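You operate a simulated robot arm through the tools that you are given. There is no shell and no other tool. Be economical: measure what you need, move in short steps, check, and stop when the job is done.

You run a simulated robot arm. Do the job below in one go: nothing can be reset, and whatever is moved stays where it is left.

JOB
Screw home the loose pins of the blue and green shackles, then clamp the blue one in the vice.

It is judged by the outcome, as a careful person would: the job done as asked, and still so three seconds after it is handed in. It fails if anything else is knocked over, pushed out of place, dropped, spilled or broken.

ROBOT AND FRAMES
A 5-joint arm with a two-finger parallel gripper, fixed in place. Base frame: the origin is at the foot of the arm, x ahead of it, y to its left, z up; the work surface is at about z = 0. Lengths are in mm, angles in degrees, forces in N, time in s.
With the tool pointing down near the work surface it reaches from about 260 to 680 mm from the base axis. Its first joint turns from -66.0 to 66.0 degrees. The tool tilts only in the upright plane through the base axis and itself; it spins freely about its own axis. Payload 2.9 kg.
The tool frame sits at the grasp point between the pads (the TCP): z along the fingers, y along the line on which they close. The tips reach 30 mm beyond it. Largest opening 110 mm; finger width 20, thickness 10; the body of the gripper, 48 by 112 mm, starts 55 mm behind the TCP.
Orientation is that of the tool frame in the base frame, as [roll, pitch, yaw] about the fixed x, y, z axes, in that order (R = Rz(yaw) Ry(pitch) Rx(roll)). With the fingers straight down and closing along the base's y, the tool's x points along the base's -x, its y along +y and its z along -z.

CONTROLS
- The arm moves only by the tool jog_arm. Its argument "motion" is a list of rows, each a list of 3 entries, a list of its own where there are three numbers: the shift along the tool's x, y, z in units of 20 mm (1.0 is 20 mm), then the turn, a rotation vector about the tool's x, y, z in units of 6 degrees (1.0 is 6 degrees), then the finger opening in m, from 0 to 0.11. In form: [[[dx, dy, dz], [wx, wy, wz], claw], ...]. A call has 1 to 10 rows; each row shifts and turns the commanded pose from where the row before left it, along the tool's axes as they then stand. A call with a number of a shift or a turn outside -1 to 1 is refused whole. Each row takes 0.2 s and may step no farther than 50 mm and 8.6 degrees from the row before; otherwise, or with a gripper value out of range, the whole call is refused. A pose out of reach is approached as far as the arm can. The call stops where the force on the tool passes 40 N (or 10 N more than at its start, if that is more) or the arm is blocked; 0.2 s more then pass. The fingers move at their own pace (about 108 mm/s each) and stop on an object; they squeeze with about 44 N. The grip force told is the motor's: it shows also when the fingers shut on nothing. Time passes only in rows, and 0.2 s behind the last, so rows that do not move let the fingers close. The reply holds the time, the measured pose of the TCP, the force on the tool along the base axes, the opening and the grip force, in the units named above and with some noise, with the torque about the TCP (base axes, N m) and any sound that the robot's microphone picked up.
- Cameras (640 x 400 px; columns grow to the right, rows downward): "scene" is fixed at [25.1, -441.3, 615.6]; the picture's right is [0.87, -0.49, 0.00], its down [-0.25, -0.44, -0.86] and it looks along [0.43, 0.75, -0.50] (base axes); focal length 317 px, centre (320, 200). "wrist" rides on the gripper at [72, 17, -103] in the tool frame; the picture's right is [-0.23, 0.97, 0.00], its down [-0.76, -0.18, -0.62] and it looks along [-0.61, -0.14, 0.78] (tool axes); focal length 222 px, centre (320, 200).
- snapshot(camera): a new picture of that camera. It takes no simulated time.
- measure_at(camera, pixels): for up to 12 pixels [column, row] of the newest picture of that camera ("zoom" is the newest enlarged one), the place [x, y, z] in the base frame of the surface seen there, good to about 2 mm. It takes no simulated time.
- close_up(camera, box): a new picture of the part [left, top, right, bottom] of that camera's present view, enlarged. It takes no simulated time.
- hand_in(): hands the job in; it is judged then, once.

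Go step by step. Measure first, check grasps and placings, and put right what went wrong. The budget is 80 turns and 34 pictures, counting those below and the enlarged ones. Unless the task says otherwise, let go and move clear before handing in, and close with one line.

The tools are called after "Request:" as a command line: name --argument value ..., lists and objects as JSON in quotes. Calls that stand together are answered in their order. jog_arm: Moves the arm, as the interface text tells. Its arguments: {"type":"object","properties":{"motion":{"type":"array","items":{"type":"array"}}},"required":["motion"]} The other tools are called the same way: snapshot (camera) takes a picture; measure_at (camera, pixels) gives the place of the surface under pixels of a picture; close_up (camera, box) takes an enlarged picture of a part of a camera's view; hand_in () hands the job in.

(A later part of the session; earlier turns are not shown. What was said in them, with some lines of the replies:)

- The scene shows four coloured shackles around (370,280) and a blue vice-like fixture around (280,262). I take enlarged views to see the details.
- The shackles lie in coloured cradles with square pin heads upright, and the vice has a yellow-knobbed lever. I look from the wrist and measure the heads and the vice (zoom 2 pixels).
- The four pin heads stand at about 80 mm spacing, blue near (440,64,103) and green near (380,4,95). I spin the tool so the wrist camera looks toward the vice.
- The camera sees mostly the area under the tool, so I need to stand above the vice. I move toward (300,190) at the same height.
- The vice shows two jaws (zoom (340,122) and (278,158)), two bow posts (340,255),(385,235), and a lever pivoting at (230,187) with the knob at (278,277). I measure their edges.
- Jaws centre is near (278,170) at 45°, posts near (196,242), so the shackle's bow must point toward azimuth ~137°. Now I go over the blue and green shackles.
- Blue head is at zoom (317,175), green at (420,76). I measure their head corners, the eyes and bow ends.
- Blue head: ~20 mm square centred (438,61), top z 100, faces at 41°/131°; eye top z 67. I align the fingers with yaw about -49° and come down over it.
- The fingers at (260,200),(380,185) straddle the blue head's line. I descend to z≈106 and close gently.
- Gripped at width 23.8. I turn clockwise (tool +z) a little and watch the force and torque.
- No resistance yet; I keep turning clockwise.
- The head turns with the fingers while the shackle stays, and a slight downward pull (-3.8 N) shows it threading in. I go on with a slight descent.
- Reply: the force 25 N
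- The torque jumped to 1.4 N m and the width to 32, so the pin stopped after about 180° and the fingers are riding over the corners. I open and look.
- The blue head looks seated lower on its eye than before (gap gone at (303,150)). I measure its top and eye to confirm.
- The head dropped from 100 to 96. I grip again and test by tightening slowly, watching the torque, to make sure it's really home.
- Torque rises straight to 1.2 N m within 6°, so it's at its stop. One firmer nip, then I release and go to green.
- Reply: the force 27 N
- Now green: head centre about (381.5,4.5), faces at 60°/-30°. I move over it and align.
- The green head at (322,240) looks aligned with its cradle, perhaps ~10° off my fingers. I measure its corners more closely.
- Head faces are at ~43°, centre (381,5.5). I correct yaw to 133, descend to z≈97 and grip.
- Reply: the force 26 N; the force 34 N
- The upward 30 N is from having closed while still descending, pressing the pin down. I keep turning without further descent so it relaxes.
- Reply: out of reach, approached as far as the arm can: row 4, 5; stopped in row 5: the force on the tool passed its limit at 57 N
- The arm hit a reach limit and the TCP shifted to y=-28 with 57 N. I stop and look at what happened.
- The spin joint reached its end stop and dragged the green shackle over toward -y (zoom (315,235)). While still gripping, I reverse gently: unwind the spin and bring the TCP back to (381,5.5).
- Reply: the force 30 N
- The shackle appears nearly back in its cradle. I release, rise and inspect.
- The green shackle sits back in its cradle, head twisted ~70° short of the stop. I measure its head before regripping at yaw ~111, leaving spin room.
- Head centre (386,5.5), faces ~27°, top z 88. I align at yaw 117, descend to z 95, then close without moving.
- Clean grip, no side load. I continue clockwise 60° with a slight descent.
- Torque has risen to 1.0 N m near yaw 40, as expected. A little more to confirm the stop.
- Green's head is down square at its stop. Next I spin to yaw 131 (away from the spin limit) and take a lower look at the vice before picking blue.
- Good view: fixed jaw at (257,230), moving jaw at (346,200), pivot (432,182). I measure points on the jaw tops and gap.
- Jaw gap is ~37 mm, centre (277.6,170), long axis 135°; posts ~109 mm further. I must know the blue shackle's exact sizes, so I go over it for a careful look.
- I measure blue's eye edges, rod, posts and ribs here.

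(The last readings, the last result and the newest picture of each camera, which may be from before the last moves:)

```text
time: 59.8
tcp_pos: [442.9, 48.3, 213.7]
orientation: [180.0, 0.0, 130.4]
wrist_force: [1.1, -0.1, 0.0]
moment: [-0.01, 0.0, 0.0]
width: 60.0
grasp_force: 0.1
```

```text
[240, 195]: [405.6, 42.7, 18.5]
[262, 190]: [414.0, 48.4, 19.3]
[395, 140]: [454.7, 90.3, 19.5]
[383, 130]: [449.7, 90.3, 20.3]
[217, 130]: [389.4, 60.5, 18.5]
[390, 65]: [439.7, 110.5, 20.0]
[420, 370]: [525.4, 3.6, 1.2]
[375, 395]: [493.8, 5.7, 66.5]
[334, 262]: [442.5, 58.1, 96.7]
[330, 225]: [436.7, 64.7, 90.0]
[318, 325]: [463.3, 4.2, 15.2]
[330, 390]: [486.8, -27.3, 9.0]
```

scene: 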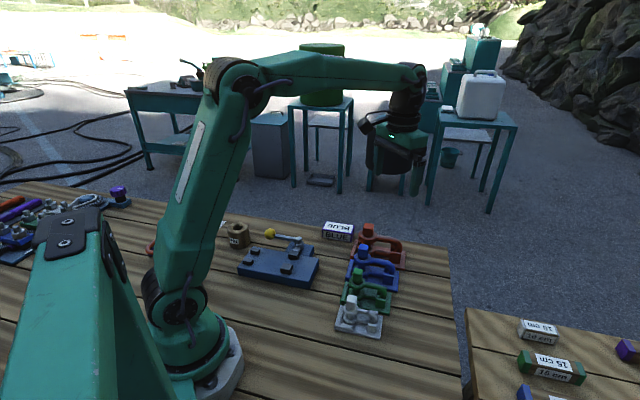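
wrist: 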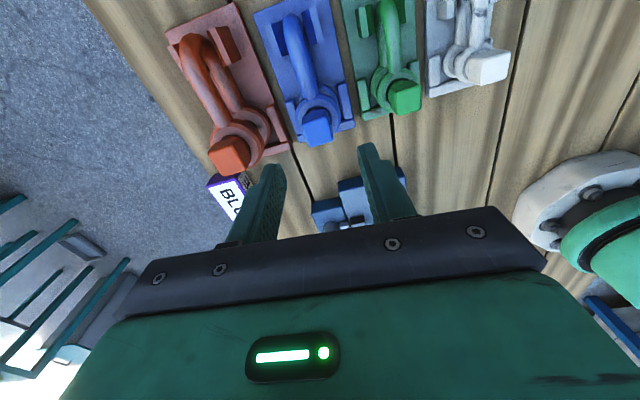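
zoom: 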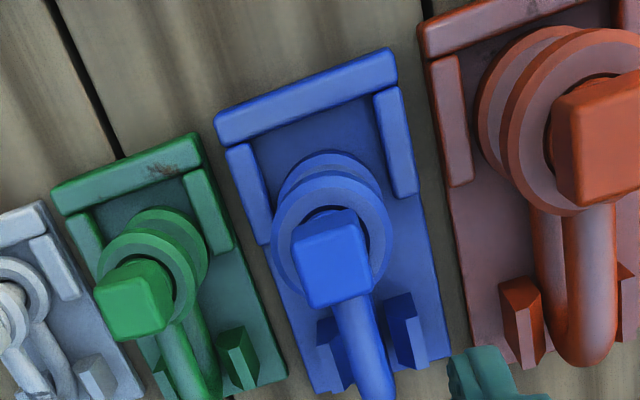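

Blue's eye is ~41 mm wide, its rods ~15 mm, while the jaw gap is ~36 mm, so I want to know the vice's real travel. I'll test the lever empty first: spin the tool to yaw -44 and go above the yellow knob.

Request:
jog_arm --motion '[[[0, 0, 0], [0, 0, -1], 0.06], [[0, 0, 0], [0, 0, -1], 0.06], [[0, 0, 0], [0, 0, -1], 0.06], [[0, 0, 0], [0, 0, -1], 0.06], [[0, 0, 0], [0, 0, -1], 0.06], [[0, 0, 0], [0, 0, -1], 0.06], [[0, 0, 0], [0, 0, -1], 0.06], [[0, 0, 0], [0, 0, -1], 0.06], [[0, 0, 0], [0, 0, -1], 0.06], [[0, 0, 0], [0, 0, -1], 0.06]]'

Request:
jog_arm --motion '[[[0, 0, 0], [0, 0, -1], 0.06], [[0, 0, 0], [0, 0, -1], 0.06], [[0, 0, 0], [0, 0, -1], 0.06], [[0, 0, 0], [0, 0, -1], 0.06], [[0, 0, 0], [0, 0, -1], 0.06], [[0, 0, 0], [0, 0, -1], 0.06], [[0, 0, 0], [0, 0, -1], 0.06], [[0, 0, 0], [0, 0, -1], 0.06], [[0, 0, 0], [0, 0, -1], 0.06], [[0, 0, 0], [0, 0, -1], 0.06]]'

Request:
jog_arm --motion '[[[0, 0, 0], [0, 0, -1], 0.06], [[0, 0, 0], [0, 0, -1], 0.06], [[0, 0, 0], [0, 0, -1], 0.06], [[0, 0, 0], [0, 0, -1], 0.06], [[0, 0, 0], [0, 0, -1], 0.06], [[0, 0, 0], [0, 0, -1], 0.06], [[0, 0, 0], [0, 0, -1], 0.06], [[0, 0, 0], [0, 0, -1], 0.06], [[0, 0, 0], [0, 0, -1], 0.06], [[0, 0, 0], [0, 0, -1], 0.06]]'

Request:
jog_arm --motion '[[[-0.945, -0.131, 0], [0, 0, 0], 0.06], [[-0.945, -0.131, 0], [0, 0, 0], 0.06], [[-0.945, -0.131, 0], [0, 0, 0], 0.06], [[-0.945, -0.131, 0], [0, 0, 0], 0.06], [[-0.945, -0.131, 0], [0, 0, 0], 0.06], [[-0.945, -0.131, 0], [0, 0, 0], 0.06], [[-0.945, -0.131, 0], [0, 0, 0], 0.06], [[-0.945, -0.131, 0], [0, 0, 0], 0.06]]'

Request:
jog_arm --motion '[[[-0.945, -0.131, 0], [0, 0, 0], 0.06], [[-0.945, -0.131, 0], [0, 0, 0], 0.06], [[-0.945, -0.131, 0], [0, 0, 0], 0.06], [[-0.945, -0.131, 0], [0, 0, 0], 0.06], [[-0.945, -0.131, 0], [0, 0, 0], 0.06], [[-0.945, -0.131, 0], [0, 0, 0], 0.06], [[-0.945, -0.131, 0], [0, 0, 0], 0.06]]'

Request:
close_up --camera "wrist" --box '[160, 0, 480, 200]'

```text
time: 62.0
tcp_pos: [442.8, 48.1, 212.5]
orientation: [179.9, -0.1, -169.6]
wrist_force: [1.0, 0.0, -1.1]
moment: [-0.01, 0.01, 0.0]
width: 60.1
grasp_force: 0.0
```

```text
time: 64.2
tcp_pos: [441.6, 49.8, 214.5]
orientation: [-180.0, -0.1, -109.5]
wrist_force: [-0.4, 0.7, 0.2]
moment: [0.0, -0.03, -0.01]
width: 59.9
grasp_force: 0.1
```

```text
time: 66.4
tcp_pos: [442.4, 50.2, 213.8]
orientation: [-180.0, 0.0, -49.6]
wrist_force: [0.2, -0.4, -0.1]
moment: [0.04, 0.04, 0.0]
width: 60.4
grasp_force: 0.0
```

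```text
time: 68.2
tcp_pos: [360.2, 177.8, 212.4]
orientation: [179.9, 0.0, -49.5]
wrist_force: [-0.1, -0.4, 0.4]
moment: [0.01, -0.02, 0.02]
width: 59.7
grasp_force: 0.0
```

```text
time: 69.8
tcp_pos: [289.6, 291.5, 211.6]
orientation: [179.8, 0.0, -49.7]
wrist_force: [-0.8, 0.6, 0.2]
moment: [0.0, 0.0, -0.01]
width: 59.9
grasp_force: 0.1
```

```text
2.00 times, centred on (320, 100) of wrist
```

zoom: 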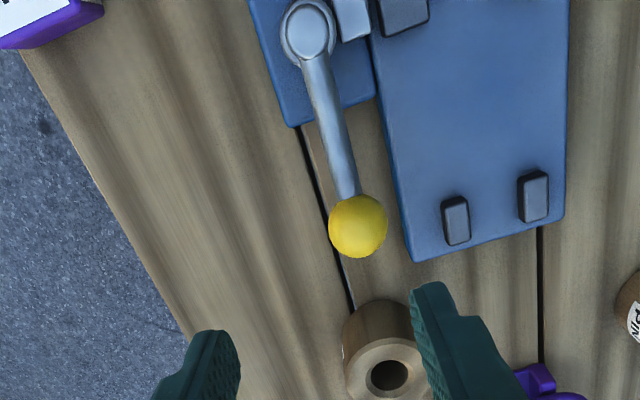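

The knob is at (358,225), boss at (306,30), posts at (455,220) and (533,197). I measure them.

Request:
measure_at --camera "zoom" --pixels '[[358, 222], [332, 225], [385, 222], [306, 28], [330, 110], [443, 205], [467, 200], [446, 240], [518, 178], [547, 176], [525, 215], [385, 340]]'

```text
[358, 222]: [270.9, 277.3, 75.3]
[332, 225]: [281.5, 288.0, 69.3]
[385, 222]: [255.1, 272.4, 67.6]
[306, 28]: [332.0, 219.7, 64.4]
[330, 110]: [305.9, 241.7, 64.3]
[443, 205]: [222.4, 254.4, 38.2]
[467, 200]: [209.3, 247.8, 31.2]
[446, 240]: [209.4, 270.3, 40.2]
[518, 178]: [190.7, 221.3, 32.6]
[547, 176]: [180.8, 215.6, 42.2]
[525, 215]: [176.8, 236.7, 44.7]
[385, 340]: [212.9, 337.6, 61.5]
```

Knob centre ≈(270,278,66), boss (330,220), radius 83.5. I come down over it with fingers straddling tangentially and grip.

Request:
jog_arm --motion '[[[0, 0, 0], [0, 0, -0.95], 0.06], [[-0.12, 0.58, 0], [0, 0, 0], 0.06], [[-0.12, 0.58, 1], [0, 0, 0], 0.06], [[0, 0, 1], [0, 0, 0], 0.06], [[0, 0, 1], [0, 0, 0], 0.06], [[0, 0, 1], [0, 0, 0], 0.06], [[0, 0, 1], [0, 0, 0], 0.06], [[0, 0, 1], [0, 0, 0], 0.06], [[0, 0, 0.95], [0, 0, 0], 0.06], [[0, 0, 0], [0, 0, 0], 0.06]]'

Request:
jog_arm --motion '[[[0, 0, 0], [0, 0, 0], 0.012], [[0, 0, 0], [0, 0, 0], 0.012], [[0, 0, 0], [0, 0, 0], 0.012]]'

```text
time: 72.0
tcp_pos: [268.8, 276.0, 73.6]
orientation: [179.8, 0.0, -43.9]
wrist_force: [0.1, 1.2, 1.4]
moment: [0.0, 0.0, -0.02]
width: 60.1
grasp_force: 0.1
```

```text
time: 72.8
tcp_pos: [272.3, 280.0, 75.2]
orientation: [-179.3, 0.1, -43.9]
wrist_force: [23.2, 25.6, -13.4]
moment: [0.23, -0.3, -0.18]
width: 33.3
grasp_force: 44.6
```

The knob is ~32 mm wide and the lever pushes back with ~35 N because I gripped slightly off-centre. I ease over toward the outside and begin a small clockwise swing.

Request:
jog_arm --motion '[[[0, -0.22, 0], [0, 0, 0], 0.012], [[0, 0, 0], [0, 0, 0], 0.012]]'

Request:
jog_arm --motion '[[[0.023, -0.436, 0], [0, 0, 1], 0.012], [[0.023, -0.436, 0], [0, 0, 1], 0.012]]'

```text
time: 73.4
tcp_pos: [272.1, 280.2, 75.1]
orientation: [179.9, 0.0, -43.9]
wrist_force: [4.8, 0.8, 22.7]
moment: [0.25, -0.11, -0.09]
width: 33.3
grasp_force: 44.9
```

```text
time: 74.0
tcp_pos: [285.0, 291.4, 73.5]
orientation: [179.9, 0.0, -56.0]
wrist_force: [2.4, -9.6, 30.2]
moment: [-0.02, 0.1, -0.09]
width: 33.5
grasp_force: 45.5
```

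The lever swings clockwise easily. I raise 2 mm to relieve the vertical load and swing on.

Request:
jog_arm --motion '[[[0.023, -0.436, -0.1], [0, 0, 1], 0.012], [[0.023, -0.436, 0], [0, 0, 1], 0.012], [[0.023, -0.436, 0], [0, 0, 1], 0.012], [[0.023, -0.436, 0], [0, 0, 1], 0.012]]'

Request:
jog_arm --motion '[[[0.023, -0.436, 0], [0, 0, 1], 0.012], [[0.023, -0.436, 0], [0, 0, 1], 0.012], [[0.023, -0.436, 0], [0, 0, 1], 0.012], [[0.023, -0.436, 0], [0, 0, 1], 0.012]]'

Request:
close_up --camera "scene" --box '[230, 205, 360, 295]'

```text
time: 75.0
tcp_pos: [317.2, 303.0, 73.8]
orientation: [179.7, -0.3, -80.0]
wrist_force: [-5.2, -5.0, 3.9]
moment: [-0.1, 0.13, -0.4]
width: 33.3
grasp_force: 45.5
```

```text
time: 76.0
tcp_pos: [351.1, 301.0, 75.2]
orientation: [179.8, -0.4, -104.2]
wrist_force: [-4.2, -20.7, -1.4]
moment: [0.29, -0.14, 0.12]
width: 33.5
grasp_force: 44.8
```

```text
4.44 times, centred on (295, 250) of scene
```

zoom: 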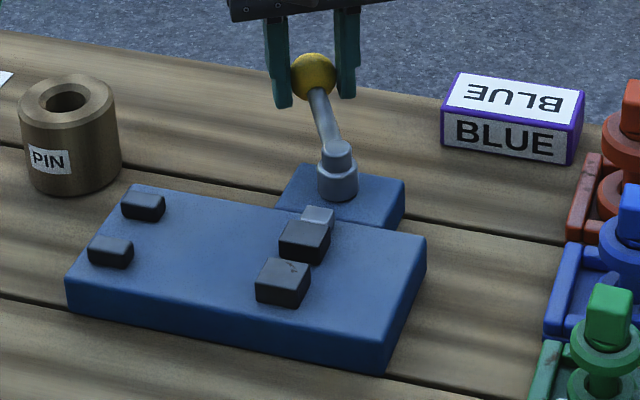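

Swinging clockwise closes the moving jaw – the gap at (300,262) is now much narrower. I measure it at this 60° point.

Request:
measure_at --camera "zoom" --pixels '[[305, 235], [325, 230], [318, 256], [282, 246], [284, 270], [262, 262], [306, 268], [295, 292], [318, 212], [330, 225]]'

Request:
jog_arm --motion '[[[0.023, -0.436, 0], [0, 0, 1], 0.012], [[0.023, -0.436, 0], [0, 0, 1], 0.012], [[0.023, -0.436, 0], [0, 0, 1], 0.012]]'

Request:
jog_arm --motion '[[[0.023, -0.436, 0], [0, 0, 1], 0.012], [[0.023, -0.436, 0], [0, 0, 1], 0.012], [[0.023, -0.436, 0], [0, 0, 1], 0.012]]'

```text
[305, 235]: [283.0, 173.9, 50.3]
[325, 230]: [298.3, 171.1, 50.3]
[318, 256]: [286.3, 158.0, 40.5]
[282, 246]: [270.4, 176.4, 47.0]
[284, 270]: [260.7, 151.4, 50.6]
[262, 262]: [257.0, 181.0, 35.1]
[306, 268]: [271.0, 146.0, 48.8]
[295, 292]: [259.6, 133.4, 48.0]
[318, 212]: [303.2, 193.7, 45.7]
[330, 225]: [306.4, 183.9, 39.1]
```

```text
time: 76.8
tcp_pos: [374.3, 290.2, 73.9]
orientation: [179.8, -0.3, -122.0]
wrist_force: [-14.9, -17.7, 0.4]
moment: [0.23, -0.09, -0.11]
width: 33.4
grasp_force: 44.7
```

```text
time: 77.6
tcp_pos: [393.7, 274.7, 73.9]
orientation: [179.9, -0.6, -140.0]
wrist_force: [-19.9, -16.0, 0.6]
moment: [0.3, -0.27, 0.04]
width: 33.4
grasp_force: 44.8
```

At 60° the moving jaw has moved ~20 mm, leaving a ~16 mm gap: the vice is meant to grip the shackle's ~15 mm lower leg. I swing the lever back to its open position.

Request:
jog_arm --motion '[[[0.023, 0.436, 0], [0, 0, -1], 0.012], [[0.023, 0.436, 0], [0, 0, -1], 0.012], [[0.023, 0.436, 0], [0, 0, -1], 0.012], [[0.023, 0.436, 0], [0, 0, -1], 0.012], [[0.023, 0.436, 0], [0, 0, -1], 0.012], [[0.023, 0.436, 0], [0, 0, -1], 0.012], [[0.023, 0.436, 0], [0, 0, -1], 0.012], [[0.023, 0.436, 0], [0, 0, -1], 0.012]]'

Request:
jog_arm --motion '[[[0.023, 0.436, 0], [0, 0, -1], 0.012], [[0.023, 0.436, 0], [0, 0, -1], 0.012], [[0.023, 0.436, 0], [0, 0, -1], 0.012], [[0.023, 0.436, 0], [0, 0, -1], 0.012], [[0.023, 0.436, 0], [0, 0, -1], 0.012], [[0.023, 0.436, 0], [0, 0, -1], 0.012], [[0.023, 0.436, 0], [0, 0, -1], 0.012], [[0.023, 0.436, 0], [0, 0, -1], 0.012]]'

```text
time: 79.4
tcp_pos: [334.5, 304.7, 74.7]
orientation: [179.9, -0.1, -91.6]
wrist_force: [2.2, 6.3, -32.1]
moment: [0.01, -0.07, 0.06]
width: 33.4
grasp_force: 45.0
```

```text
time: 81.2
tcp_pos: [272.3, 280.3, 76.8]
orientation: [-179.8, 0.0, -43.7]
wrist_force: [-11.0, 27.9, -12.9]
moment: [0.2, 0.29, -0.11]
width: 33.4
grasp_force: 45.2
```

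Lever is back open. I release, rise, and travel to the blue shackle's head with yaw -51.

Request:
jog_arm --motion '[[[0, 0, 0], [0, 0, 0], 0.06], [[0, 0, 0], [0, 0, 0], 0.06], [[0, 0, -1], [0, 0, 0], 0.06], [[0, 0, -1], [0, 0, 0], 0.06], [[0, 0, -1], [0, 0, 0], 0.06], [[0, 0, -1], [0, 0, 0], 0.06], [[0, 0, -1], [0, 0, 0], 0.06], [[0, 0, -1], [0, 0, 0], 0.06], [[0, 0, -1], [0, 0, 0], 0.06], [[0, 0, 0], [0, 0, 0], 0.06]]'

Request:
jog_arm --motion '[[[0.97, 0.155, 0], [0, 0, 0], 0.05], [[0.97, 0.155, 0], [0, 0, 0], 0.05], [[0.97, 0.155, 0], [0, 0, 0], 0.05], [[0.97, 0.155, 0], [0, 0, 0], 0.05], [[0.97, 0.155, 0], [0, 0, 0], 0.05], [[0.97, 0.155, 0], [0, 0, 0], 0.05], [[0.97, 0.155, 0], [0, 0, 0], 0.05]]'

Request:
jog_arm --motion '[[[0.97, 0.155, 0], [0, 0, 0], 0.05], [[0.97, 0.155, 0], [0, 0, 0], 0.05], [[0.97, 0.155, 0], [0, 0, 0], 0.05], [[0.97, 0.155, 0], [0, 0, 0], 0.05], [[0.97, 0.155, 0], [0, 0, 0], 0.05], [[0.97, 0.155, 0], [0, 0, 0], 0.05], [[0.97, 0.155, 0], [0, 0, 0], 0.05], [[0, 0, 0], [0, 0, 0.6], 0.05], [[0, 0, 0], [0, 0, 0.6], 0.05]]'

Request:
close_up --camera "wrist" --box '[200, 0, 440, 180]'

```text
time: 83.4
tcp_pos: [272.9, 279.7, 215.3]
orientation: [179.8, 0.0, -43.8]
wrist_force: [0.2, 0.4, -0.7]
moment: [0.03, 0.01, 0.03]
width: 60.0
grasp_force: 0.2
```

```text
time: 85.0
tcp_pos: [354.7, 168.7, 217.0]
orientation: [179.8, 0.0, -43.9]
wrist_force: [-0.4, -0.8, -0.1]
moment: [0.0, 0.0, -0.02]
width: 49.9
grasp_force: 0.0
```

```text
time: 87.0
tcp_pos: [437.3, 58.9, 216.0]
orientation: [180.0, 0.1, -51.1]
wrist_force: [0.2, -0.1, 0.0]
moment: [0.01, 0.01, -0.02]
width: 49.8
grasp_force: 0.1
```

```text
2.22 times, centred on (320, 90) of wrist
```

zoom: 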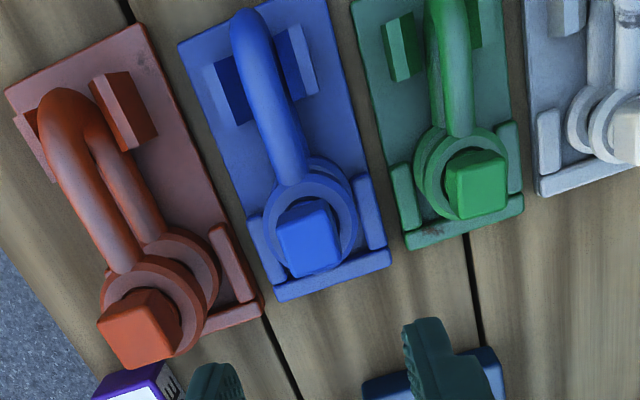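

I measure the blue head corners, rod edges and bow end from this angle.

Request:
measure_at --camera "zoom" --pixels '[[279, 230], [332, 205], [345, 258], [295, 272], [310, 240], [250, 12], [238, 40], [268, 40], [273, 150], [302, 150], [290, 175], [270, 205]]'

Request:
measure_at --camera "zoom" --pixels '[[236, 12], [262, 12], [320, 290], [267, 222], [357, 212], [353, 165], [345, 175], [300, 110], [292, 90]]'

```text
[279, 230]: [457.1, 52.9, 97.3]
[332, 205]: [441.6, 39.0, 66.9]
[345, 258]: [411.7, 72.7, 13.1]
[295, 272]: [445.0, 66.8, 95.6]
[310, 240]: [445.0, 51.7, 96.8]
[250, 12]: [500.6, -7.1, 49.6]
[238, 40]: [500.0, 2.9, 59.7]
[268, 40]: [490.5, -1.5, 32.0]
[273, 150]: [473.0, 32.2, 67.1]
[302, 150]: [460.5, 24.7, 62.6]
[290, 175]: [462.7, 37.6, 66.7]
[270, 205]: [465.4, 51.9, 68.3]
```

```text
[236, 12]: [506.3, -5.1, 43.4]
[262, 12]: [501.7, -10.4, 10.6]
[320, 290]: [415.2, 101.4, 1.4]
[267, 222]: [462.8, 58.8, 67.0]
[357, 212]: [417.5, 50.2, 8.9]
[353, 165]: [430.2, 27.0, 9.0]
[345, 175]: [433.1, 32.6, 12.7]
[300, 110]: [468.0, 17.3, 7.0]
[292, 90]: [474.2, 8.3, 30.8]
```

Combining both views, blue's head centre is now about (445,53) (it slid ~8 mm bow-ward while being screwed). I descend there, grip, and lift slightly.

Request:
jog_arm --motion '[[[0.47, -0.115, 0.95], [0, 0, 0], 0.05], [[0, 0, 0.95], [0, 0, 0], 0.05], [[0, 0, 0.95], [0, 0, 0], 0.05], [[0, 0, 0.95], [0, 0, 0], 0.05], [[0, 0, 0.95], [0, 0, 0], 0.05], [[0, 0, 0.95], [0, 0, 0], 0.05], [[0, 0, 0], [0, 0, 0], 0.05], [[0, 0, 0], [0, 0, 0], 0.012], [[0, 0, 0], [0, 0, 0], 0.012], [[0, 0, 0], [0, 0, 0], 0.012]]'

Request:
jog_arm --motion '[[[0, 0, -0.5], [0, 0, 0], 0.012], [[0, 0, -0.5], [0, 0, 0], 0.012], [[0, 0, -0.5], [0, 0, 0], 0.012], [[0, 0, 0], [0, 0, 0], 0.012]]'

Request:
close_up --camera "scene" --box '[325, 200, 425, 310]'

```text
time: 89.2
tcp_pos: [445.5, 52.6, 101.0]
orientation: [180.0, 0.0, -51.1]
wrist_force: [7.3, 1.8, 0.0]
moment: [0.16, -0.28, 0.47]
width: 25.5
grasp_force: 43.9
```

```text
time: 90.2
tcp_pos: [443.8, 52.1, 131.7]
orientation: [179.9, 0.1, -51.3]
wrist_force: [0.4, 0.8, -5.8]
moment: [0.13, 0.01, 0.05]
width: 24.2
grasp_force: 43.9
```

```text
3.64 times, centred on (375, 255) of scene
```

zoom: 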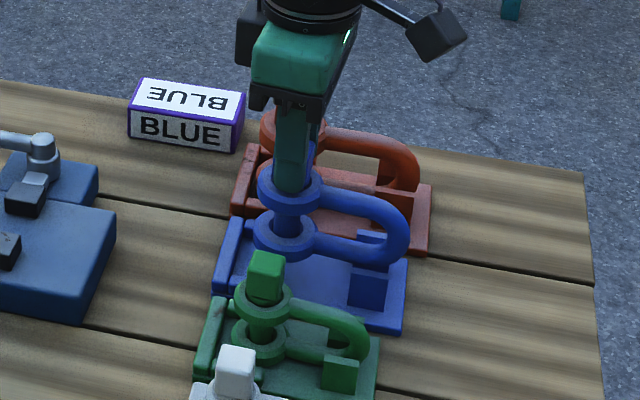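

The shackle lifts level with ~6 N and the pin stays seated. I lift to z≈190 and carry it over the vice, eye toward the posts, bow toward the far end.

Request:
jog_arm --motion '[[[0, 0, -1], [0, 0, 0], 0.012], [[0, 0, -1], [0, 0, 0], 0.012], [[0, 0, -1], [0, 0, 0], 0.012], [[-0.987, 0.2875, 0], [0, 0, 0], 0.012], [[-0.987, 0.2875, 0], [0, 0, 0], 0.012], [[-0.987, 0.2875, 0], [0, 0, 0], 0.012], [[-0.987, 0.2875, 0], [0, 0, 0], 0.012], [[-0.987, 0.2875, 0], [0, 0, 0], 0.012], [[-0.987, 0.2875, 0], [0, 0, 0], 0.012]]'

Request:
jog_arm --motion '[[[-0.987, 0.2875, 0], [0, 0, 0], 0.012], [[-0.987, 0.2875, 0], [0, 0, 0], 0.012], [[-0.987, 0.2875, 0], [0, 0, 0], 0.012], [[-0.987, 0.2875, 0], [0, 0, 0], 0.012], [[-0.987, 0.2875, 0], [0, 0, 0], 0.012], [[-0.987, 0.2875, 0], [0, 0, 0], 0.012]]'

Request:
snapshot --camera "wrist"

```text
time: 92.2
tcp_pos: [344.1, 123.4, 191.5]
orientation: [179.9, 0.0, -51.1]
wrist_force: [-1.0, 0.2, -6.1]
moment: [0.11, 0.05, 0.0]
width: 24.4
grasp_force: 44.3
```

```text
time: 93.6
tcp_pos: [240.7, 193.1, 192.4]
orientation: [179.7, 0.0, -51.0]
wrist_force: [-0.1, 0.6, -6.0]
moment: [0.09, 0.08, -0.01]
width: 24.1
grasp_force: 43.7
```

```text
4 pictures are left
```

wrist: 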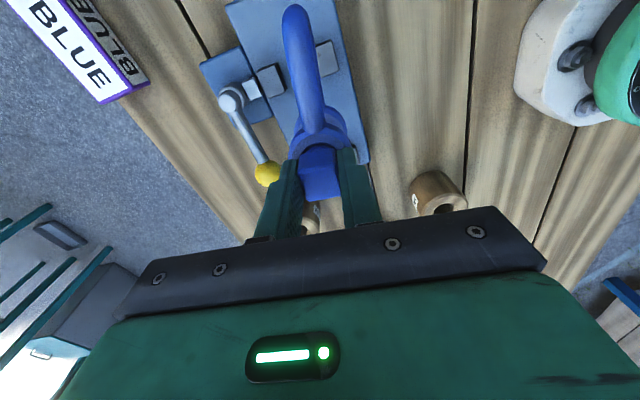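

The bow leg runs from (296,15) to (316,125), with the jaws at (270,80) and (325,58) below it. I measure the rod's line to get its exact bearing.

Request:
measure_at --camera "wrist" --pixels '[[298, 30], [300, 45], [304, 65], [309, 90], [312, 110], [322, 172], [303, 140], [344, 130], [285, 25], [310, 25], [300, 90], [321, 90]]'

```text
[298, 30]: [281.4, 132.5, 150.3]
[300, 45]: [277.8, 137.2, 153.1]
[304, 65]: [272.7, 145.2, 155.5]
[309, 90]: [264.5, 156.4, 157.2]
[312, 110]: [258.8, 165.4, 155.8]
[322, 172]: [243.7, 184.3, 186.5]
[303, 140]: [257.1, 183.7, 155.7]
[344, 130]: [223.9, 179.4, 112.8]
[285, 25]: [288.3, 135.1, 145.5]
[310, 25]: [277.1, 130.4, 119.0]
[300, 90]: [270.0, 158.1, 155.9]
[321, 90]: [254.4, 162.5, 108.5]
```

The bow bears about -55.5°. I also measure the plate edge and jaws in the same picture to fix the angle between them.

Request:
measure_at --camera "wrist" --pixels '[[339, 10], [345, 50], [354, 95], [362, 135], [228, 10], [240, 45], [316, 45], [334, 72], [325, 58], [258, 70], [280, 92], [282, 75]]'

```text
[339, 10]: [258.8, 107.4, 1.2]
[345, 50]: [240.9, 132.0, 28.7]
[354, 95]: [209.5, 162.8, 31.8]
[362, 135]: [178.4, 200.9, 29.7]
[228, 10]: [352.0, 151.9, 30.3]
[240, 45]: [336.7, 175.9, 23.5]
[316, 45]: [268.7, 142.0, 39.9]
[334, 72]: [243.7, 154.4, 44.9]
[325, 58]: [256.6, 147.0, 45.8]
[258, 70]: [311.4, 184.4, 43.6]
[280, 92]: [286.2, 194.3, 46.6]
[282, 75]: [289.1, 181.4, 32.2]
```

Vice axis is about -47°, so I turn +8.5°, shift to (244,196) and lower to just above the plate.

Request:
jog_arm --motion '[[[0, 0, 0], [0, 0, -0.71], 0.012], [[0, 0, 0], [0, 0, -0.71], 0.012], [[0.02, -0.21, 0], [0, 0, 0], 0.012], [[0, 0, 1], [0, 0, 0], 0.012], [[0, 0, 1], [0, 0, 0], 0.012], [[0, 0, 0], [0, 0, 0], 0.012]]'

Request:
close_up --camera "scene" --box '[220, 170, 360, 295]'

```text
time: 95.0
tcp_pos: [246.8, 196.4, 152.5]
orientation: [179.9, -0.2, -42.6]
wrist_force: [0.6, 0.5, -5.4]
moment: [0.08, 0.07, 0.02]
width: 24.0
grasp_force: 44.0
```

```text
3.20 times, centred on (290, 232) of scene
```

zoom: 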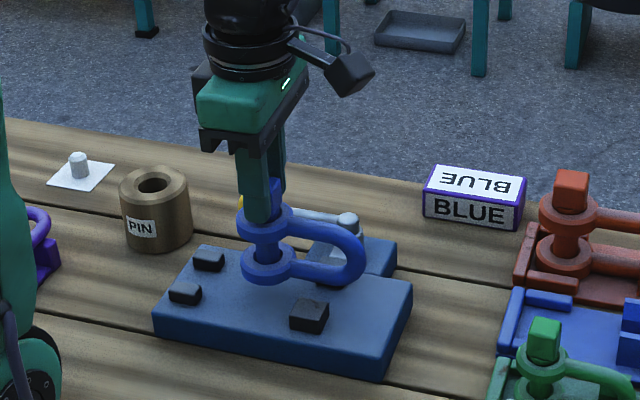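

The leg lines up between the jaws. I lower the remaining ~30 mm, slowly at the end.

Request:
jog_arm --motion '[[[0, 0, 0.6], [0, 0, 0], 0.012], [[0, 0, 0.6], [0, 0, 0], 0.012], [[0, 0, 0.1], [0, 0, 0], 0.012], [[0, 0, 0], [0, 0, 0], 0.012]]'

Request:
jog_arm --motion '[[[0, 0, 0.1], [0, 0, 0], 0.012], [[0, 0, 0.1], [0, 0, 0], 0.012]]'

```text
time: 96.0
tcp_pos: [244.4, 197.1, 125.6]
orientation: [179.7, -0.1, -42.6]
wrist_force: [-0.4, -0.5, -5.6]
moment: [0.07, 0.03, 0.02]
width: 24.2
grasp_force: 44.3
```

```text
time: 96.6
tcp_pos: [244.9, 196.9, 123.1]
orientation: [-179.9, 0.0, -42.6]
wrist_force: [-9.3, 3.4, 27.3]
moment: [-0.96, -0.32, -0.2]
width: 23.9
grasp_force: 43.7
```

Contact at z≈123 as expected. I ease up slightly, release, rise and check.

Request:
jog_arm --motion '[[[0, 0, -0.07], [0, 0, 0], 0.012], [[0, 0, 0], [0, 0, 0], 0.012]]'

Request:
jog_arm --motion '[[[0, 0, 0], [0, 0, 0], 0.04], [[0, 0, 0], [0, 0, 0], 0.06], [[0, 0, 0], [0, 0, 0], 0.06], [[0, 0, -1], [0, 0, 0], 0.06], [[0, 0, -1], [0, 0, 0], 0.06], [[0, 0, -1], [0, 0, 0], 0.06], [[0, 0, -1], [0, 0, 0], 0.06]]'

Request:
snapshot --camera "wrist"

```text
time: 97.2
tcp_pos: [246.2, 195.9, 123.6]
orientation: [-180.0, 0.0, -42.6]
wrist_force: [-3.0, 5.8, 14.8]
moment: [-0.14, -0.52, 0.09]
width: 24.1
grasp_force: 44.2
```

```text
time: 98.8
tcp_pos: [243.6, 195.7, 203.5]
orientation: [179.8, -0.1, -42.7]
wrist_force: [-0.2, -0.3, -0.7]
moment: [-0.03, -0.01, 0.0]
width: 60.2
grasp_force: 0.0
```

```text
2 pictures are left
```

wrist: 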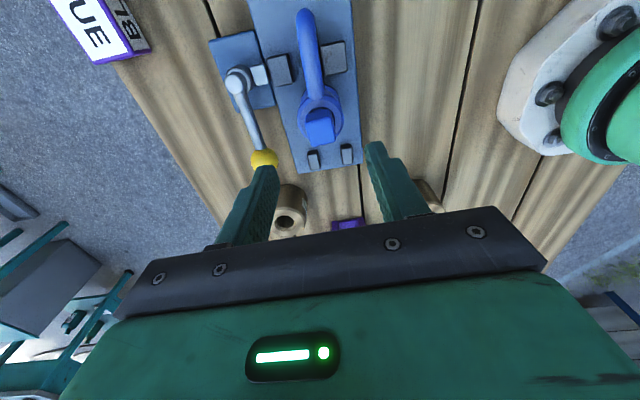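

The blue shackle stands upright with its leg between the jaws (310,70). Now I go to the knob, descend and grip it at its known spot (272,280).

Request:
jog_arm --motion '[[[-0.362, -0.816, 0], [0, 0, 0], 0.06], [[-0.362, -0.816, 0], [0, 0, 0], 0.06], [[-0.362, -0.816, 0], [0, 0, 0], 0.06], [[-0.362, -0.816, 0], [0, 0, 0], 0.06], [[-0.362, -0.816, 0], [0, 0, 0], 0.06], [[0, 0, 0], [0, 0, 0], 0.06], [[0, 0, 1], [0, 0, 0], 0.06], [[0, 0, 1], [0, 0, 0], 0.06], [[0, 0, 1], [0, 0, 0], 0.06]]'

Request:
jog_arm --motion '[[[0, 0, 1], [0, 0, 0], 0.06], [[0, 0, 1], [0, 0, 0], 0.06], [[0, 0, 1], [0, 0, 0], 0.06], [[0, 0, 0.38], [0, 0, 0.17], 0.06], [[0, 0, 0], [0, 0, 0], 0.06], [[0, 0, 0], [0, 0, 0], 0.012], [[0, 0, 0], [0, 0, 0], 0.012]]'

```text
time: 100.8
tcp_pos: [273.3, 281.0, 143.2]
orientation: [180.0, 0.0, -42.6]
wrist_force: [0.3, 0.7, -0.2]
moment: [0.02, -0.04, 0.01]
width: 59.9
grasp_force: 0.0
```

```text
time: 102.4
tcp_pos: [273.4, 278.3, 75.5]
orientation: [179.7, -0.1, -43.7]
wrist_force: [1.3, 1.3, -3.7]
moment: [0.03, -0.05, 0.05]
width: 33.5
grasp_force: 45.4
```

Clean grip on the knob. I swing the lever clockwise in arcs, watching for the clamping load.

Request:
jog_arm --motion '[[[0.023, -0.436, 0], [0, 0, 1], 0.012], [[0.023, -0.436, 0], [0, 0, 1], 0.012], [[0.023, -0.436, 0], [0, 0, 1], 0.012], [[0.023, -0.436, 0], [0, 0, 1], 0.012], [[0.023, -0.436, 0], [0, 0, 1], 0.012]]'

Request:
jog_arm --motion '[[[0.023, -0.436, 0], [0, 0, 1], 0.012], [[0.023, -0.436, 0], [0, 0, 1], 0.012], [[0.023, -0.436, 0], [0, 0, 1], 0.012]]'

Request:
jog_arm --motion '[[[0.023, -0.436, 0], [0, 0, 1], 0.012], [[0.023, -0.436, 0], [0, 0, 1], 0.012]]'

```text
time: 103.6
tcp_pos: [309.7, 302.4, 76.2]
orientation: [179.7, -0.3, -73.9]
wrist_force: [6.0, -30.1, 7.4]
moment: [-0.46, -0.03, 0.02]
width: 33.6
grasp_force: 44.8
```

```text
time: 104.4
tcp_pos: [336.4, 304.4, 74.4]
orientation: [179.7, -0.3, -91.7]
wrist_force: [-4.1, -28.2, 8.7]
moment: [0.01, 0.05, 0.01]
width: 33.6
grasp_force: 44.9
```

```text
time: 105.0
tcp_pos: [352.1, 302.0, 73.9]
orientation: [179.7, -0.4, -103.7]
wrist_force: [-9.2, -23.7, 2.7]
moment: [0.12, -0.03, 0.03]
width: 33.5
grasp_force: 45.0
```

Only radial load so far (path slightly wide). I trim inward a touch and continue in small steps.

Request:
jog_arm --motion '[[[0.08, -0.436, 0], [0, 0, 1], 0.012], [[0.023, -0.218, 0], [0, 0, 0.5], 0.012]]'

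Request:
jog_arm --motion '[[[0.023, -0.436, 0], [0, 0, 1], 0.012], [[0.01, -0.218, 0], [0, 0, 0.5], 0.012]]'

```text
time: 105.6
tcp_pos: [365.9, 297.6, 75.3]
orientation: [179.8, -0.3, -112.6]
wrist_force: [-11.6, -7.1, -4.8]
moment: [-0.84, 0.48, -0.27]
width: 33.4
grasp_force: 45.4
```

```text
time: 106.2
tcp_pos: [376.4, 290.9, 75.7]
orientation: [179.9, -0.3, -121.6]
wrist_force: [-11.4, -3.9, -11.6]
moment: [-0.21, 0.29, -0.19]
width: 33.2
grasp_force: 44.5
```

A tangential resistance of ~8 N is appearing at θ≈58°, unlike the empty run. I press on a little at a time.

Request:
jog_arm --motion '[[[0.023, -0.436, 0], [0, 0, 1], 0.012]]'

Request:
jog_arm --motion '[[[0.023, -0.436, 0], [0, 0, 1], 0.012]]'

Request:
close_up --camera "scene" --box '[240, 195, 340, 285]'

```text
time: 106.6
tcp_pos: [383.3, 285.9, 74.7]
orientation: [179.8, -0.3, -127.8]
wrist_force: [-15.9, -8.0, -10.8]
moment: [0.48, -0.32, -0.1]
width: 33.4
grasp_force: 45.3
```

```text
time: 107.0
tcp_pos: [391.0, 279.4, 75.1]
orientation: [179.9, -0.4, -133.7]
wrist_force: [-16.7, -11.9, -8.5]
moment: [0.4, -0.33, 0.02]
width: 33.4
grasp_force: 45.2
```

```text
4.44 times, centred on (290, 240) of scene
```

zoom: 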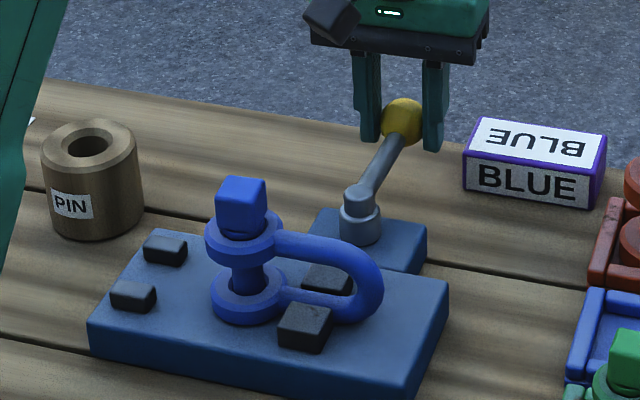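

The leg is between the jaws at (315,297) and the moving jaw (328,276) looks against it. I measure to see whether it's tight.

Request:
measure_at --camera "zoom" --pixels '[[328, 275], [310, 283], [335, 293], [318, 296], [307, 322], [300, 307], [325, 312], [348, 280], [345, 288], [240, 215], [240, 185]]'

```text
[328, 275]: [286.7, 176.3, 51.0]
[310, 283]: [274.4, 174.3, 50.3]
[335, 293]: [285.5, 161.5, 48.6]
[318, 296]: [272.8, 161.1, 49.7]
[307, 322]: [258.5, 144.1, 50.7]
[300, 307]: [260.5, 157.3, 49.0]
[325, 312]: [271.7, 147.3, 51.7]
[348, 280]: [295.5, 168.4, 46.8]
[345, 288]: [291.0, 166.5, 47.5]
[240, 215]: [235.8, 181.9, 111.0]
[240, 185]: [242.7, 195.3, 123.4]
```

The gap now matches the leg (~18 mm) and the jaw is held there, so it's bearing on it. I swing the lever the last bit to look for its end stop, keeping clear of the BLUE box.

Request:
jog_arm --motion '[[[0.03, -0.436, 0], [0, 0, 1], 0.012]]'

Request:
jog_arm --motion '[[[0.03, -0.436, 0], [0, 0, 1], 0.012]]'

```text
time: 107.4
tcp_pos: [395.7, 272.6, 74.7]
orientation: [-180.0, -0.5, -139.7]
wrist_force: [-16.5, -13.9, -5.6]
moment: [0.33, -0.36, 0.09]
width: 33.5
grasp_force: 44.9
```

```text
time: 107.9
tcp_pos: [400.0, 270.3, 74.8]
orientation: [180.0, -0.4, -144.8]
wrist_force: [-2.2, 3.2, 0.1]
moment: [0.11, -0.05, 0.27]
width: 33.2
grasp_force: 44.9
stopped in row 1: the force on the tool passed its limit at 43 N (the readings are from after the stop); the commanded pose is now the measured one
```

The lever hit its end stop (43 N) at θ≈36°. I release the knob, rise clear, and take the last check picture.

Request:
jog_arm --motion '[[[0, 0, 0], [0, 0, 0], 0.05], [[0, 0, 0], [0, 0, 0], 0.05], [[0, 0, 0], [0, 0, 0], 0.05], [[0, 0, -1], [0, 0, 0], 0.05], [[0, 0, -1], [0, 0, 0], 0.05], [[0, 0, -1], [0, 0, 0], 0.05], [[0, 0, -1], [0, 0, 0], 0.05], [[0, 0, -1], [0, 0, 0], 0.05], [[0, 0, -1], [0, 0, 0], 0.05], [[0, 0, -1], [0, 0, 0], 0.05]]'

Request:
jog_arm --motion '[[[0, 0, -1], [0, 0, 0], 0.05], [[0, 0, 0], [0, 0, 0], 0.05], [[0, 0, 0], [0, 0, 0], 0.05], [[0, 0, 0], [0, 0, 0], 0.05], [[0, 0, 0], [0, 0, 0], 0.05]]'

Request:
close_up --camera "scene" --box '[240, 190, 420, 335]'

```text
time: 110.1
tcp_pos: [400.0, 270.6, 215.4]
orientation: [-179.9, -0.5, -144.9]
wrist_force: [0.2, 0.1, 0.3]
moment: [0.0, -0.01, 0.01]
width: 49.9
grasp_force: 0.1
```

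```text
time: 111.3
tcp_pos: [399.3, 271.2, 236.4]
orientation: [-179.9, -0.5, -144.9]
wrist_force: [-0.2, -0.1, -0.3]
moment: [-0.01, -0.04, 0.03]
width: 50.1
grasp_force: 0.0
```

```text
2.76 times, centred on (330, 262) of scene
```

zoom: 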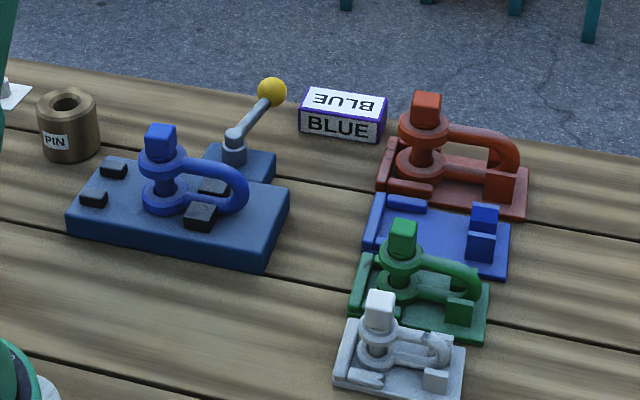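

The picture shows the lever holding its closed position at (270,92). Blue is upright with its leg gripped between the jaws at (205,205). The green and blue pin heads are seated, and the other objects look where they were. I hand in.

Request:
hand_in

```text
The job is handed in.
```

I turned the blue and green pins clockwise to a firm stop and clamped the blue shackle in the vice by its lower leg, with the lever at its end stop. While I was screwing green's pin, the arm reached its spin limit and dragged that shackle over; I put it back in its cradle, about 5 mm from where it started.
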